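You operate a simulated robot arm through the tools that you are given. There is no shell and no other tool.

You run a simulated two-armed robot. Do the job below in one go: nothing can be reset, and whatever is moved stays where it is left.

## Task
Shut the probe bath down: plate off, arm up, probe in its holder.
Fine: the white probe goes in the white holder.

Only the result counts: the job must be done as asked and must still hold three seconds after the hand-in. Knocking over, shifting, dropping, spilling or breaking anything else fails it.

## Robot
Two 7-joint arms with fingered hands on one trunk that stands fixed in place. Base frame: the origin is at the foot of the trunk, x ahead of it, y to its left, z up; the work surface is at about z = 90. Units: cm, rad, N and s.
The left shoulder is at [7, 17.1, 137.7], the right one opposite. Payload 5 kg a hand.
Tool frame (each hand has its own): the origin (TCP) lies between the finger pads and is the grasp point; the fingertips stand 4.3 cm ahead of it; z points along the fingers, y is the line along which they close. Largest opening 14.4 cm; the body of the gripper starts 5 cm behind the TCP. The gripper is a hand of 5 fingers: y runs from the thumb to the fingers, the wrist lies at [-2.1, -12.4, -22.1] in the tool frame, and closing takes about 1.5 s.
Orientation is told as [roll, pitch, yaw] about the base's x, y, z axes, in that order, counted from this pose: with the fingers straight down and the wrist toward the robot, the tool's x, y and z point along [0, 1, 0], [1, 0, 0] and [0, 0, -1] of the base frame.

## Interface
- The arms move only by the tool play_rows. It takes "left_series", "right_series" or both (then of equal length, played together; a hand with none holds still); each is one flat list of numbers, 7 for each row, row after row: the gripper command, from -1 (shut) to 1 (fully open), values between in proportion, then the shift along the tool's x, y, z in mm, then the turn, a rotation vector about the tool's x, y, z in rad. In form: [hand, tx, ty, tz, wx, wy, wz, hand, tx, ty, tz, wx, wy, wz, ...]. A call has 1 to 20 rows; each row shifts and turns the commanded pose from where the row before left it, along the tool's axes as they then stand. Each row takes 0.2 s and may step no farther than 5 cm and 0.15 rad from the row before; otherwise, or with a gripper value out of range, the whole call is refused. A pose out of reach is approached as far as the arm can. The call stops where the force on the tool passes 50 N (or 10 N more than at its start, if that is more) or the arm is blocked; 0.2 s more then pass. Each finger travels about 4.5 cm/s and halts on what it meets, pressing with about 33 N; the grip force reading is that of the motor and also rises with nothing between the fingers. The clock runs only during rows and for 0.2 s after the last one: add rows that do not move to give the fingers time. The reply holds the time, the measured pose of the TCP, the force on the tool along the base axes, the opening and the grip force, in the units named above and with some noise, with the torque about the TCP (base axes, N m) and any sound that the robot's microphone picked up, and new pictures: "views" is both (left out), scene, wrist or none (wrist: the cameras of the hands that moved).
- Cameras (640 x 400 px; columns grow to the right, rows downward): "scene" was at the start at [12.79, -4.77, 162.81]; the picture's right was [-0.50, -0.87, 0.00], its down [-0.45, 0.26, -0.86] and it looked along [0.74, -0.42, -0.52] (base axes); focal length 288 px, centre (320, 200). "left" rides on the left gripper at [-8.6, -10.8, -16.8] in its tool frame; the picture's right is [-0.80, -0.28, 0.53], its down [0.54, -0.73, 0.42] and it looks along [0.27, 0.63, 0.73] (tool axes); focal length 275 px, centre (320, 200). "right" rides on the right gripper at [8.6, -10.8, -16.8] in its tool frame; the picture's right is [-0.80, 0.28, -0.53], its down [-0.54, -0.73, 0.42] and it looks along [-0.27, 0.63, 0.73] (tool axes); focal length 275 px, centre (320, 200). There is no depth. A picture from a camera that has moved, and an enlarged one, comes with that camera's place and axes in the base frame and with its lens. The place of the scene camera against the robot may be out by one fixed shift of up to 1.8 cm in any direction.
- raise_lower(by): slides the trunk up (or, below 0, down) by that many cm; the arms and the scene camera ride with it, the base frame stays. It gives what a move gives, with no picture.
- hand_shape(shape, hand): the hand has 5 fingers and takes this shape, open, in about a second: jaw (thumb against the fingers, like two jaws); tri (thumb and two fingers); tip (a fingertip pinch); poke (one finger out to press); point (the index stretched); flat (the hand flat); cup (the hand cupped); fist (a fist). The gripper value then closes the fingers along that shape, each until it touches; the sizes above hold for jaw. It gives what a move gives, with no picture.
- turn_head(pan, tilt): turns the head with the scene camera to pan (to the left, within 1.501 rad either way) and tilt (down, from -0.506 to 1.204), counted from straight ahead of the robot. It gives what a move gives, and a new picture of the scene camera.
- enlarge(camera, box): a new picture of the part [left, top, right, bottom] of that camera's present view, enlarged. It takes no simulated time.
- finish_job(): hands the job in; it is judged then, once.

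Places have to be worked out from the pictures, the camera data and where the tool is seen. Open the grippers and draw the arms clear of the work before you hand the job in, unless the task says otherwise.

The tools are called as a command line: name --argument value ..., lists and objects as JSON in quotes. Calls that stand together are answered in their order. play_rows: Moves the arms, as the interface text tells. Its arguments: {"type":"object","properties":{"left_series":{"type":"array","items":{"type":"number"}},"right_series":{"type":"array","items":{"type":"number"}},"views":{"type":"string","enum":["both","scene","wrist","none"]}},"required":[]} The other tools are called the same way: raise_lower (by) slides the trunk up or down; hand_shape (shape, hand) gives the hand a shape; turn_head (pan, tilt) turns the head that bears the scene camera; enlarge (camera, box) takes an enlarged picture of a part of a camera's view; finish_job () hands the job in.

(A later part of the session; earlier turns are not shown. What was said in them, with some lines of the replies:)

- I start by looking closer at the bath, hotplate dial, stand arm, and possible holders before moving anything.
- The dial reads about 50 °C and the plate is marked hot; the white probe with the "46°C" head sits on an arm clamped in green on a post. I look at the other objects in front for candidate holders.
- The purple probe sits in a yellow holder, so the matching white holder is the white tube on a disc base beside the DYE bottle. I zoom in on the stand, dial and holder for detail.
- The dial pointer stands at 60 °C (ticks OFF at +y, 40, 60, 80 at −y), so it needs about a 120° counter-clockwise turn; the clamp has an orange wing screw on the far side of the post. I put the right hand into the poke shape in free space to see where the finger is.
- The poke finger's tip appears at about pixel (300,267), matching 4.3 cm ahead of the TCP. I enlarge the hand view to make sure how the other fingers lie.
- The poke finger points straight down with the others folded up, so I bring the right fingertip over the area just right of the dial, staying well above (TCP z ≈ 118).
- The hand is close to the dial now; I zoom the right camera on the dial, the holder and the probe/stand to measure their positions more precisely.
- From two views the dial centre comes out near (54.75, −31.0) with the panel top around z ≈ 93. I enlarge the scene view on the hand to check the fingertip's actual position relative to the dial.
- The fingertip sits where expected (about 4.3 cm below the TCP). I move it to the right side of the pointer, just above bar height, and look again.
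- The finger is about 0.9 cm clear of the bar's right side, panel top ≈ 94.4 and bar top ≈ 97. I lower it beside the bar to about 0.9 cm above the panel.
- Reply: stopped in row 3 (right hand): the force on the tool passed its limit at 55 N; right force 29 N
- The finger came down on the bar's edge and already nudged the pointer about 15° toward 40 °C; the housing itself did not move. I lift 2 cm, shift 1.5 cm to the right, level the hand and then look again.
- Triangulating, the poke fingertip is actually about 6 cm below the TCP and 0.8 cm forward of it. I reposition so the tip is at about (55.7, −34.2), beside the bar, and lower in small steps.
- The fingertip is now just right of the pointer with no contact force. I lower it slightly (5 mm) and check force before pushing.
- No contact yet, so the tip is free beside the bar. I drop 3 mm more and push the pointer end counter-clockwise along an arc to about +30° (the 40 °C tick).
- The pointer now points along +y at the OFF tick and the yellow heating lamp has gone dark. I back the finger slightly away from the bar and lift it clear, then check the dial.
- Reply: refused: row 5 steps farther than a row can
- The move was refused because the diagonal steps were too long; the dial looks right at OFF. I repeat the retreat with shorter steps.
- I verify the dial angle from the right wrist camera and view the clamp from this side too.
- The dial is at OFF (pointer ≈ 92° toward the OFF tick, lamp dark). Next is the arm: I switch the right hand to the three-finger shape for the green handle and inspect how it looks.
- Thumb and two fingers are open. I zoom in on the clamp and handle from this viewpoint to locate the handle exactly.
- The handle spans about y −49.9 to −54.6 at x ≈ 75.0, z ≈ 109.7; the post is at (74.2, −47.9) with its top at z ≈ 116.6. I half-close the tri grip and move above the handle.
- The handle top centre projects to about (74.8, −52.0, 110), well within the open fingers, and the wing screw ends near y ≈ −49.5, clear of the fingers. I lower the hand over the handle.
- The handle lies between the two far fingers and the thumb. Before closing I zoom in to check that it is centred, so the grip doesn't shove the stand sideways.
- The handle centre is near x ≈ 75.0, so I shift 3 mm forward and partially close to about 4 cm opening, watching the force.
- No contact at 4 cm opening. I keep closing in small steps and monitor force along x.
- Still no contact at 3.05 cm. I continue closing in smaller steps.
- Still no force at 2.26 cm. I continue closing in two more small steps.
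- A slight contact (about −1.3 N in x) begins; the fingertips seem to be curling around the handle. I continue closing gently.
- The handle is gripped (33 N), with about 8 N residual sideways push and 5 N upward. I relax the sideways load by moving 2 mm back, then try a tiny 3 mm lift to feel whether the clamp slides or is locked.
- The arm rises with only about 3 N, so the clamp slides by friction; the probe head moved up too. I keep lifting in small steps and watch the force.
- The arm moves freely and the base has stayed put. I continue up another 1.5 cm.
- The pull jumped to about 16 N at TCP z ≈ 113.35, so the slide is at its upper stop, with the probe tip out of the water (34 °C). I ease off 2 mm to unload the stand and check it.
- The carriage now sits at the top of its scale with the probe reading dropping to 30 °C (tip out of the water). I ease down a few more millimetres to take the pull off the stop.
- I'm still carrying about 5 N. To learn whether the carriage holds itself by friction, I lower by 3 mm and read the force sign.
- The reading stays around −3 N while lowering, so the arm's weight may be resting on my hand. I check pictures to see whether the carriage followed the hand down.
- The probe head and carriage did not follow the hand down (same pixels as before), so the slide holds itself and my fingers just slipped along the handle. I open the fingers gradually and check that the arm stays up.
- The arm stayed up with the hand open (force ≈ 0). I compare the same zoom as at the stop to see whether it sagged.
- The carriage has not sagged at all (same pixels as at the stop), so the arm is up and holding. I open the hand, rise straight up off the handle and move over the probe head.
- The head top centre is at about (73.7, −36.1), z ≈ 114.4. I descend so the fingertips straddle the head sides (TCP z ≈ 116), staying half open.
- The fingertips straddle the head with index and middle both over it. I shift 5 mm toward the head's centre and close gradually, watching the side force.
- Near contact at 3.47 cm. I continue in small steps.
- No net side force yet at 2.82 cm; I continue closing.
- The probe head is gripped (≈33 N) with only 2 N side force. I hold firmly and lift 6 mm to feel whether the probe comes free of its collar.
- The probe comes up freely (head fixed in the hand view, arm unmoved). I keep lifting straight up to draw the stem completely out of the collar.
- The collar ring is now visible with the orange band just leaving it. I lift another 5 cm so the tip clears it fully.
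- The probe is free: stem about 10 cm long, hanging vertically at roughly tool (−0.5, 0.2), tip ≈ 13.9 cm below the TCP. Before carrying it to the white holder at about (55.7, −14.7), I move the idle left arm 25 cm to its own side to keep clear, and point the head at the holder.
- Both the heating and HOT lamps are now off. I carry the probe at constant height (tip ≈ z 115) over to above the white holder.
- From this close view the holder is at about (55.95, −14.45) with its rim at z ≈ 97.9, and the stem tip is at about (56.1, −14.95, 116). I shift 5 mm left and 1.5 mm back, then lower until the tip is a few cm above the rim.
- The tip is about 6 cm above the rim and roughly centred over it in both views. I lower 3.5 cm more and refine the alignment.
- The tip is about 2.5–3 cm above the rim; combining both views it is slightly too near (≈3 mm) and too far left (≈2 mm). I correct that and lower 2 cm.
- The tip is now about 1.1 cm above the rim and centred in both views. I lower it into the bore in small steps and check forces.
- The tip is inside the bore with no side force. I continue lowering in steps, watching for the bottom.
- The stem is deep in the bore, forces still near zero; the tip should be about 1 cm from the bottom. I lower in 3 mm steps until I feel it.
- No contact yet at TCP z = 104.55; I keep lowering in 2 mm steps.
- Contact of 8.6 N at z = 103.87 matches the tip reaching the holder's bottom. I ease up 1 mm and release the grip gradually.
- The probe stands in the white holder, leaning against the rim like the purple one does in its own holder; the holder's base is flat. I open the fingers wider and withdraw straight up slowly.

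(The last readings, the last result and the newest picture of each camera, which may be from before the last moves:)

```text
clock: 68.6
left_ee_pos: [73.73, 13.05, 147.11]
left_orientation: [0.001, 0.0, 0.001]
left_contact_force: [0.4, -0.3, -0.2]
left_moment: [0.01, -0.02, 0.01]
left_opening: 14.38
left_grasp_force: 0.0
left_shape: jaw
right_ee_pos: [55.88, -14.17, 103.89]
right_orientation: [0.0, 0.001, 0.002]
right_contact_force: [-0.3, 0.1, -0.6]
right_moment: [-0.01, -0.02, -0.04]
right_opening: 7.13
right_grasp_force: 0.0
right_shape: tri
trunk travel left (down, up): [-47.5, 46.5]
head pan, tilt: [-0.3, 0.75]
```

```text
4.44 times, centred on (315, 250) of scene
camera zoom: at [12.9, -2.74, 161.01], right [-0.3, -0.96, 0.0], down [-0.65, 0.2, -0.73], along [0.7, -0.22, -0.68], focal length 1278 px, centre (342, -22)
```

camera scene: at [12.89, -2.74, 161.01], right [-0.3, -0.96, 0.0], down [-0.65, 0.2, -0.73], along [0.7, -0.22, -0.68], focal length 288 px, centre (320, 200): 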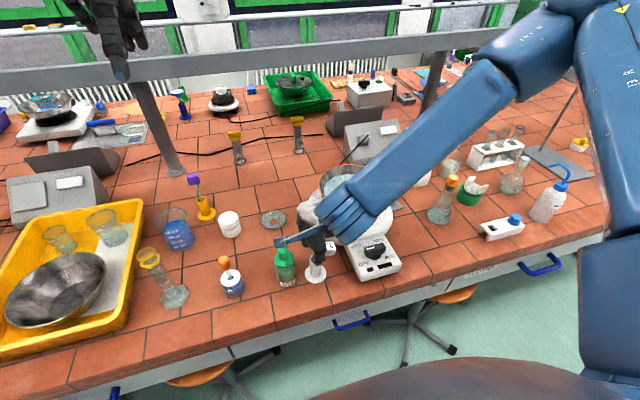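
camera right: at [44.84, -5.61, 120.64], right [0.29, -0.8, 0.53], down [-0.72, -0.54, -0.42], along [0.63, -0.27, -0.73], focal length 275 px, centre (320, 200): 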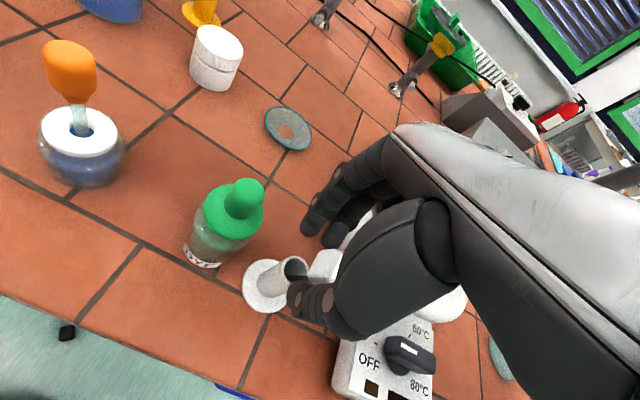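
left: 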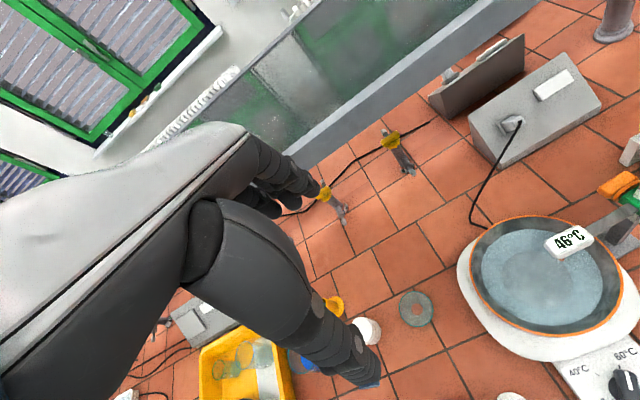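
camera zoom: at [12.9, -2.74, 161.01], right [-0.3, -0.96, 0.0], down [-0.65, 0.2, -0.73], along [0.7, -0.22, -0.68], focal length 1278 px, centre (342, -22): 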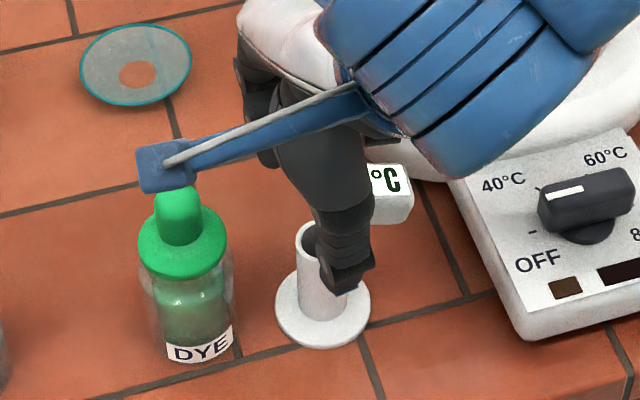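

The probe is stable and clear of the fingers. I raise the hand slowly at first, then further.

play_rows --right_series '[0.0, 0, 0, -8, 0, 0, 0, 0.0, 0, 0, -10, 0, 0, 0, 0.0, 0, 0, -15, 0, 0, 0, 0.0, 0, 0, -20, 0, 0, 0, 0.0, 0, 0, -30, 0, 0, 0, 0.0, 0, 0, -40, 0, 0, 0, 0.0, 0, 0, -45, 0, 0, 0, 0.0, 0, 0, -45, 0, 0, 0, 0.0, 0, 0, -45, 0, 0, 0, 0.0, 0, 0, 0, 0, 0, 0]' --views "both"

enlarge --camera "scene" --box '[250, 190, 360, 300]'

enlarge --camera "right" --box '[130, 200, 330, 400]'

```text
clock: 70.8
left_ee_pos: [73.83, 13.1, 147.15]
left_orientation: [-0.001, 0.002, 0.001]
left_contact_force: [-0.2, -0.8, -0.1]
left_moment: [0.0, 0.02, 0.0]
left_opening: 14.39
left_grasp_force: 0.0
left_shape: jaw
right_ee_pos: [55.91, -14.28, 129.61]
right_orientation: [0.001, 0.004, 0.002]
right_contact_force: [0.0, 0.0, -0.1]
right_moment: [-0.03, -0.03, -0.02]
right_opening: 7.17
right_grasp_force: 0.1
right_shape: tri
trunk travel left (down, up): [-47.5, 46.5]
head pan, tilt: [-0.3, 0.75]
camera scene: at [12.96, -2.77, 161.0], right [-0.3, -0.96, 0.0], down [-0.65, 0.2, -0.73], along [0.7, -0.22, -0.68], focal length 288 px, centre (320, 200)
camera right: at [44.97, -5.77, 146.3], right [0.29, -0.8, 0.53], down [-0.73, -0.54, -0.42], along [0.63, -0.27, -0.73], focal length 275 px, centre (320, 200)
```

scene: 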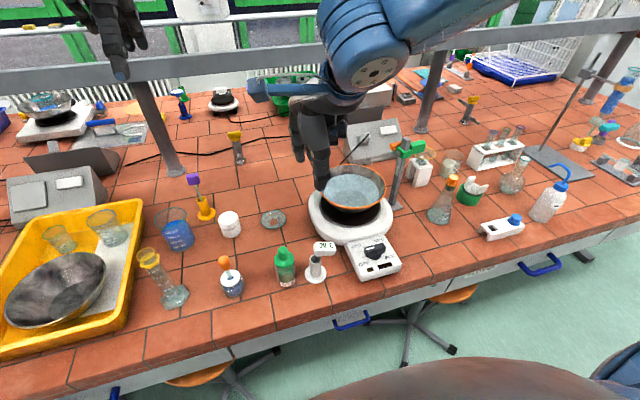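
right: 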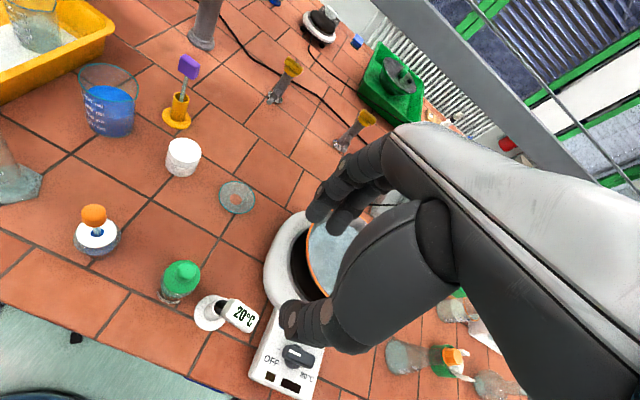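

```text
3.64 times, centred on (305, 245) of scene
camera zoom: at [12.96, -2.77, 161.0], right [-0.3, -0.96, 0.0], down [-0.65, 0.2, -0.73], along [0.7, -0.22, -0.68], focal length 1046 px, centre (374, 36)
```

zoom: 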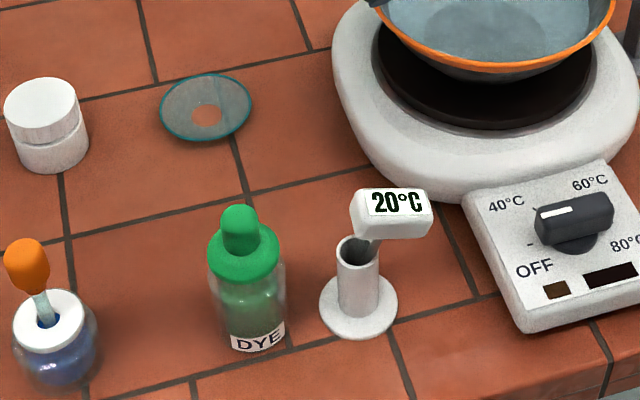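

```text
2.00 times, centred on (230, 300) of right
camera zoom: at [44.97, -5.77, 146.3], right [0.29, -0.8, 0.53], down [-0.73, -0.54, -0.42], along [0.63, -0.27, -0.73], focal length 551 px, centre (500, 0)
```

zoom: 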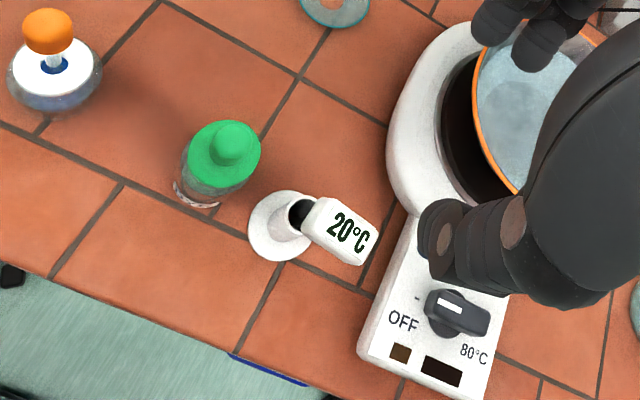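

The probe stands in the white holder. I now draw the right arm clear to its side and check the stand arm and dial once more.

play_rows --right_series '[0.5, 0, 0, -40, 0, 0, 0, 1, 0, 0, -40, 0, 0, 0, 1, -45, 0, -10, 0, 0, 0, 1, -45, 0, 0, 0, 0, 0, 1, -45, 0, 0, 0, 0, 0, 1, -45, 0, 0, 0, 0, 0, 1, -45, 0, 0, 0, 0, 0, 1, -45, 0, 0, 0, 0, 0, 1, -45, 0, 0, 0, 0, 0, 1, -45, 0, 0, 0, 0, 0, 1, -45, 0, 0, 0, 0, 0, 1, -45, 0, 0, 0, 0, 0, 1, 0, 0, 0, 0, 0, 0]' --views "wrist"

turn_head --pan -0.5 --tilt 0.6

enlarge --camera "scene" --box '[220, 130, 420, 330]'

enlarge --camera "right" --box '[0, 80, 320, 390]'

```text
clock: 73.6
left_ee_pos: [73.78, 13.07, 147.1]
left_orientation: [0.001, 0.001, 0.0]
left_contact_force: [0.3, -0.5, -0.7]
left_moment: [-0.03, 0.02, 0.0]
left_opening: 14.34
left_grasp_force: 0.1
left_shape: jaw
right_ee_pos: [56.0, -59.24, 138.51]
right_orientation: [-0.001, 0.003, 0.004]
right_contact_force: [-0.1, 0.6, 0.0]
right_moment: [-0.03, -0.01, 0.01]
right_opening: 14.36
right_grasp_force: 0.1
right_shape: tri
trunk travel left (down, up): [-47.5, 46.5]
head pan, tilt: [-0.3, 0.75]
camera right: at [45.04, -50.66, 155.39], right [0.29, -0.8, 0.53], down [-0.72, -0.54, -0.42], along [0.63, -0.27, -0.73], focal length 275 px, centre (320, 200)
```

right: 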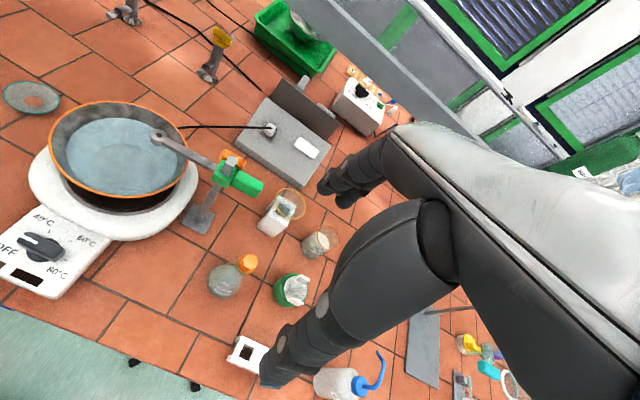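

```text
clock: 74.3
left_ee_pos: [73.88, 13.04, 147.0]
left_orientation: [0.001, 0.001, 0.0]
left_contact_force: [0.3, -0.1, -0.1]
left_moment: [0.01, -0.02, -0.01]
left_opening: 14.38
left_grasp_force: 0.2
left_shape: jaw
right_ee_pos: [55.94, -59.18, 138.67]
right_orientation: [0.0, 0.002, 0.001]
right_contact_force: [0.2, -0.1, 0.3]
right_moment: [-0.03, 0.01, 0.02]
right_opening: 14.38
right_grasp_force: 0.1
right_shape: tri
trunk travel left (down, up): [-47.5, 46.5]
head pan, tilt: [-0.499, 0.6]
camera scene: at [12.75, -4.51, 162.29], right [-0.48, -0.88, 0.0], down [-0.5, 0.27, -0.82], along [0.72, -0.39, -0.57], focal length 288 px, centre (320, 200)
```

scene: 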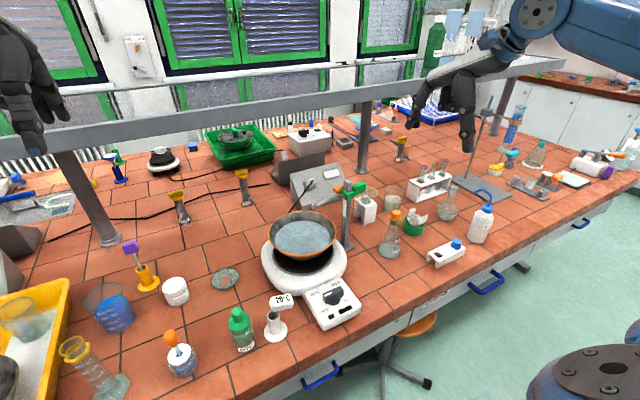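

```text
2.00 times, centred on (320, 230) of scene
camera zoom: at [12.75, -4.51, 162.29], right [-0.48, -0.88, 0.0], down [-0.5, 0.27, -0.82], along [0.72, -0.39, -0.57], focal length 575 px, centre (320, 140)
```

zoom: 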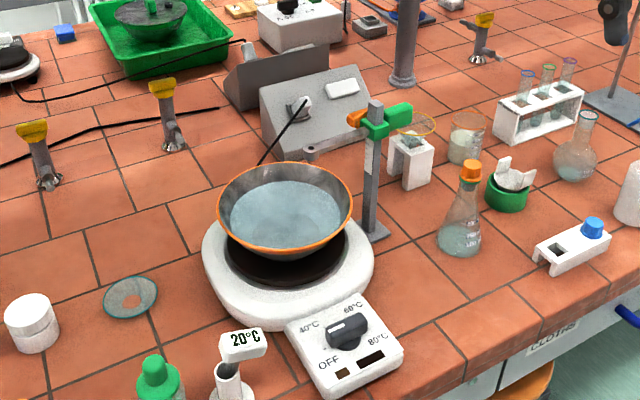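

```text
1.29 times, centred on (160, 235) of right
camera zoom: at [45.01, -50.66, 155.4], right [0.29, -0.8, 0.53], down [-0.72, -0.54, -0.42], along [0.63, -0.27, -0.73], focal length 355 px, centre (526, 155)
```

zoom: 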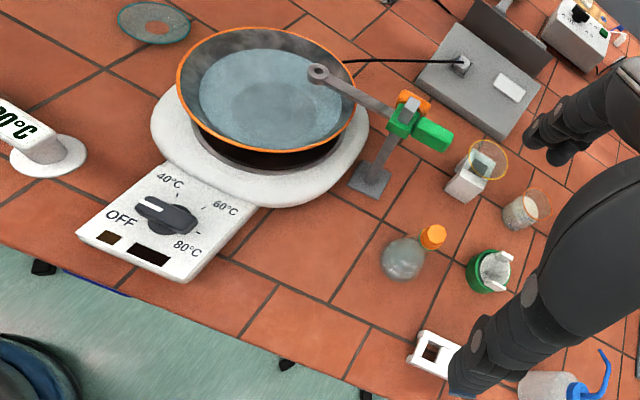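

All looks in place. I take two close-ups to confirm the clamp height on the scale and the dial angle.

enlarge --camera "scene" --box '[310, 170, 390, 250]'

enlarge --camera "scene" --box '[250, 270, 370, 370]'

enlarge --camera "right" --box '[180, 120, 280, 240]'

enlarge --camera "right" --box '[0, 190, 120, 300]'

```text
5.00 times, centred on (350, 210) of scene
camera zoom: at [12.75, -4.51, 162.29], right [-0.48, -0.88, 0.0], down [-0.5, 0.27, -0.82], along [0.72, -0.39, -0.57], focal length 1438 px, centre (170, 150)
```

zoom: 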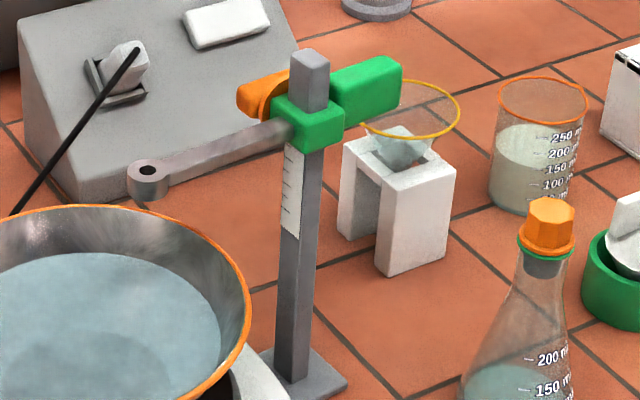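

```text
4.00 times, centred on (310, 320) of scene
camera zoom: at [12.75, -4.51, 162.29], right [-0.48, -0.88, 0.0], down [-0.5, 0.27, -0.82], along [0.72, -0.39, -0.57], focal length 1150 px, centre (360, -280)
```

zoom: 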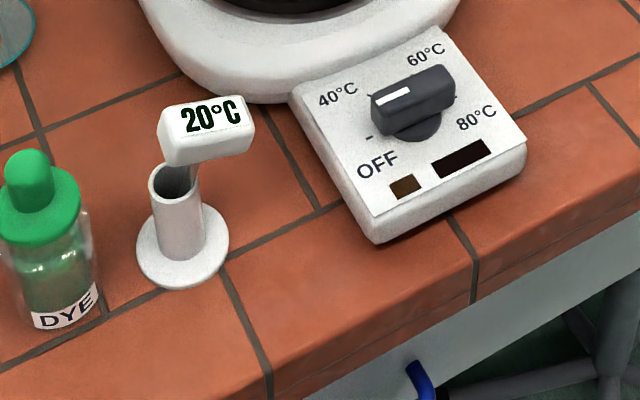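

```text
3.33 times, centred on (230, 180) of right
camera zoom: at [45.01, -50.66, 155.4], right [0.29, -0.8, 0.53], down [-0.72, -0.54, -0.42], along [0.63, -0.27, -0.73], focal length 918 px, centre (620, 267)
```

zoom: 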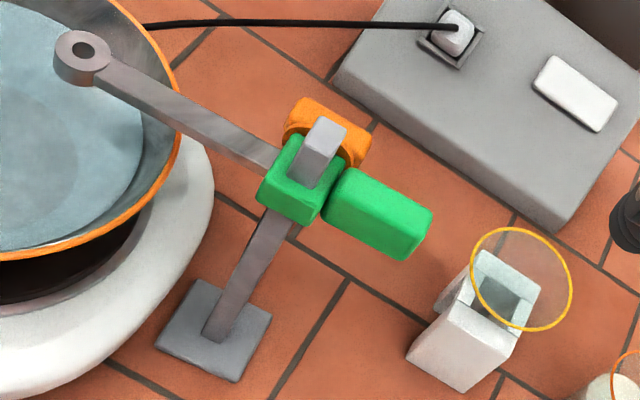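

```text
3.64 times, centred on (60, 245) of right
camera zoom: at [45.01, -50.66, 155.4], right [0.29, -0.8, 0.53], down [-0.72, -0.54, -0.42], along [0.63, -0.27, -0.73], focal length 1001 px, centre (1266, 36)
```

zoom: 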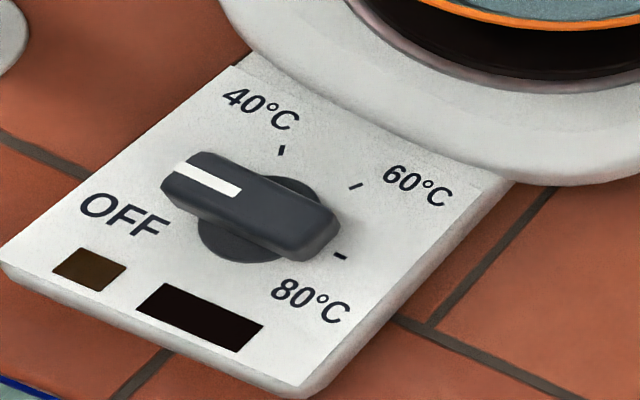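

The dial points at OFF with both lamps dark. The arm is at the top of its scale and has held there for over 30 s. The white probe stands in the white holder, and both hands are open and clear, so I hand the job in.

finish_job

```text
The job is handed in.
```

The probe bath is shut down and the job is handed in; the hand-in gave no verdict.

- **Plate:** the dial is turned from 60 °C to OFF, and both the heating lamp and the HOT lamp have gone dark.
- **Arm:** it is raised about 3 cm to the top of its scale, where it met a stop. It has stayed there since I let go. I did not touch the orange clamp screw.
- **Probe:** the white probe is in the white holder beside the DYE bottle. It leans against the rim, much as the purple probe does in the yellow holder, and the holder stands flat.

In the last pictures nothing else had moved or tipped. Both hands are open and clear of the work.
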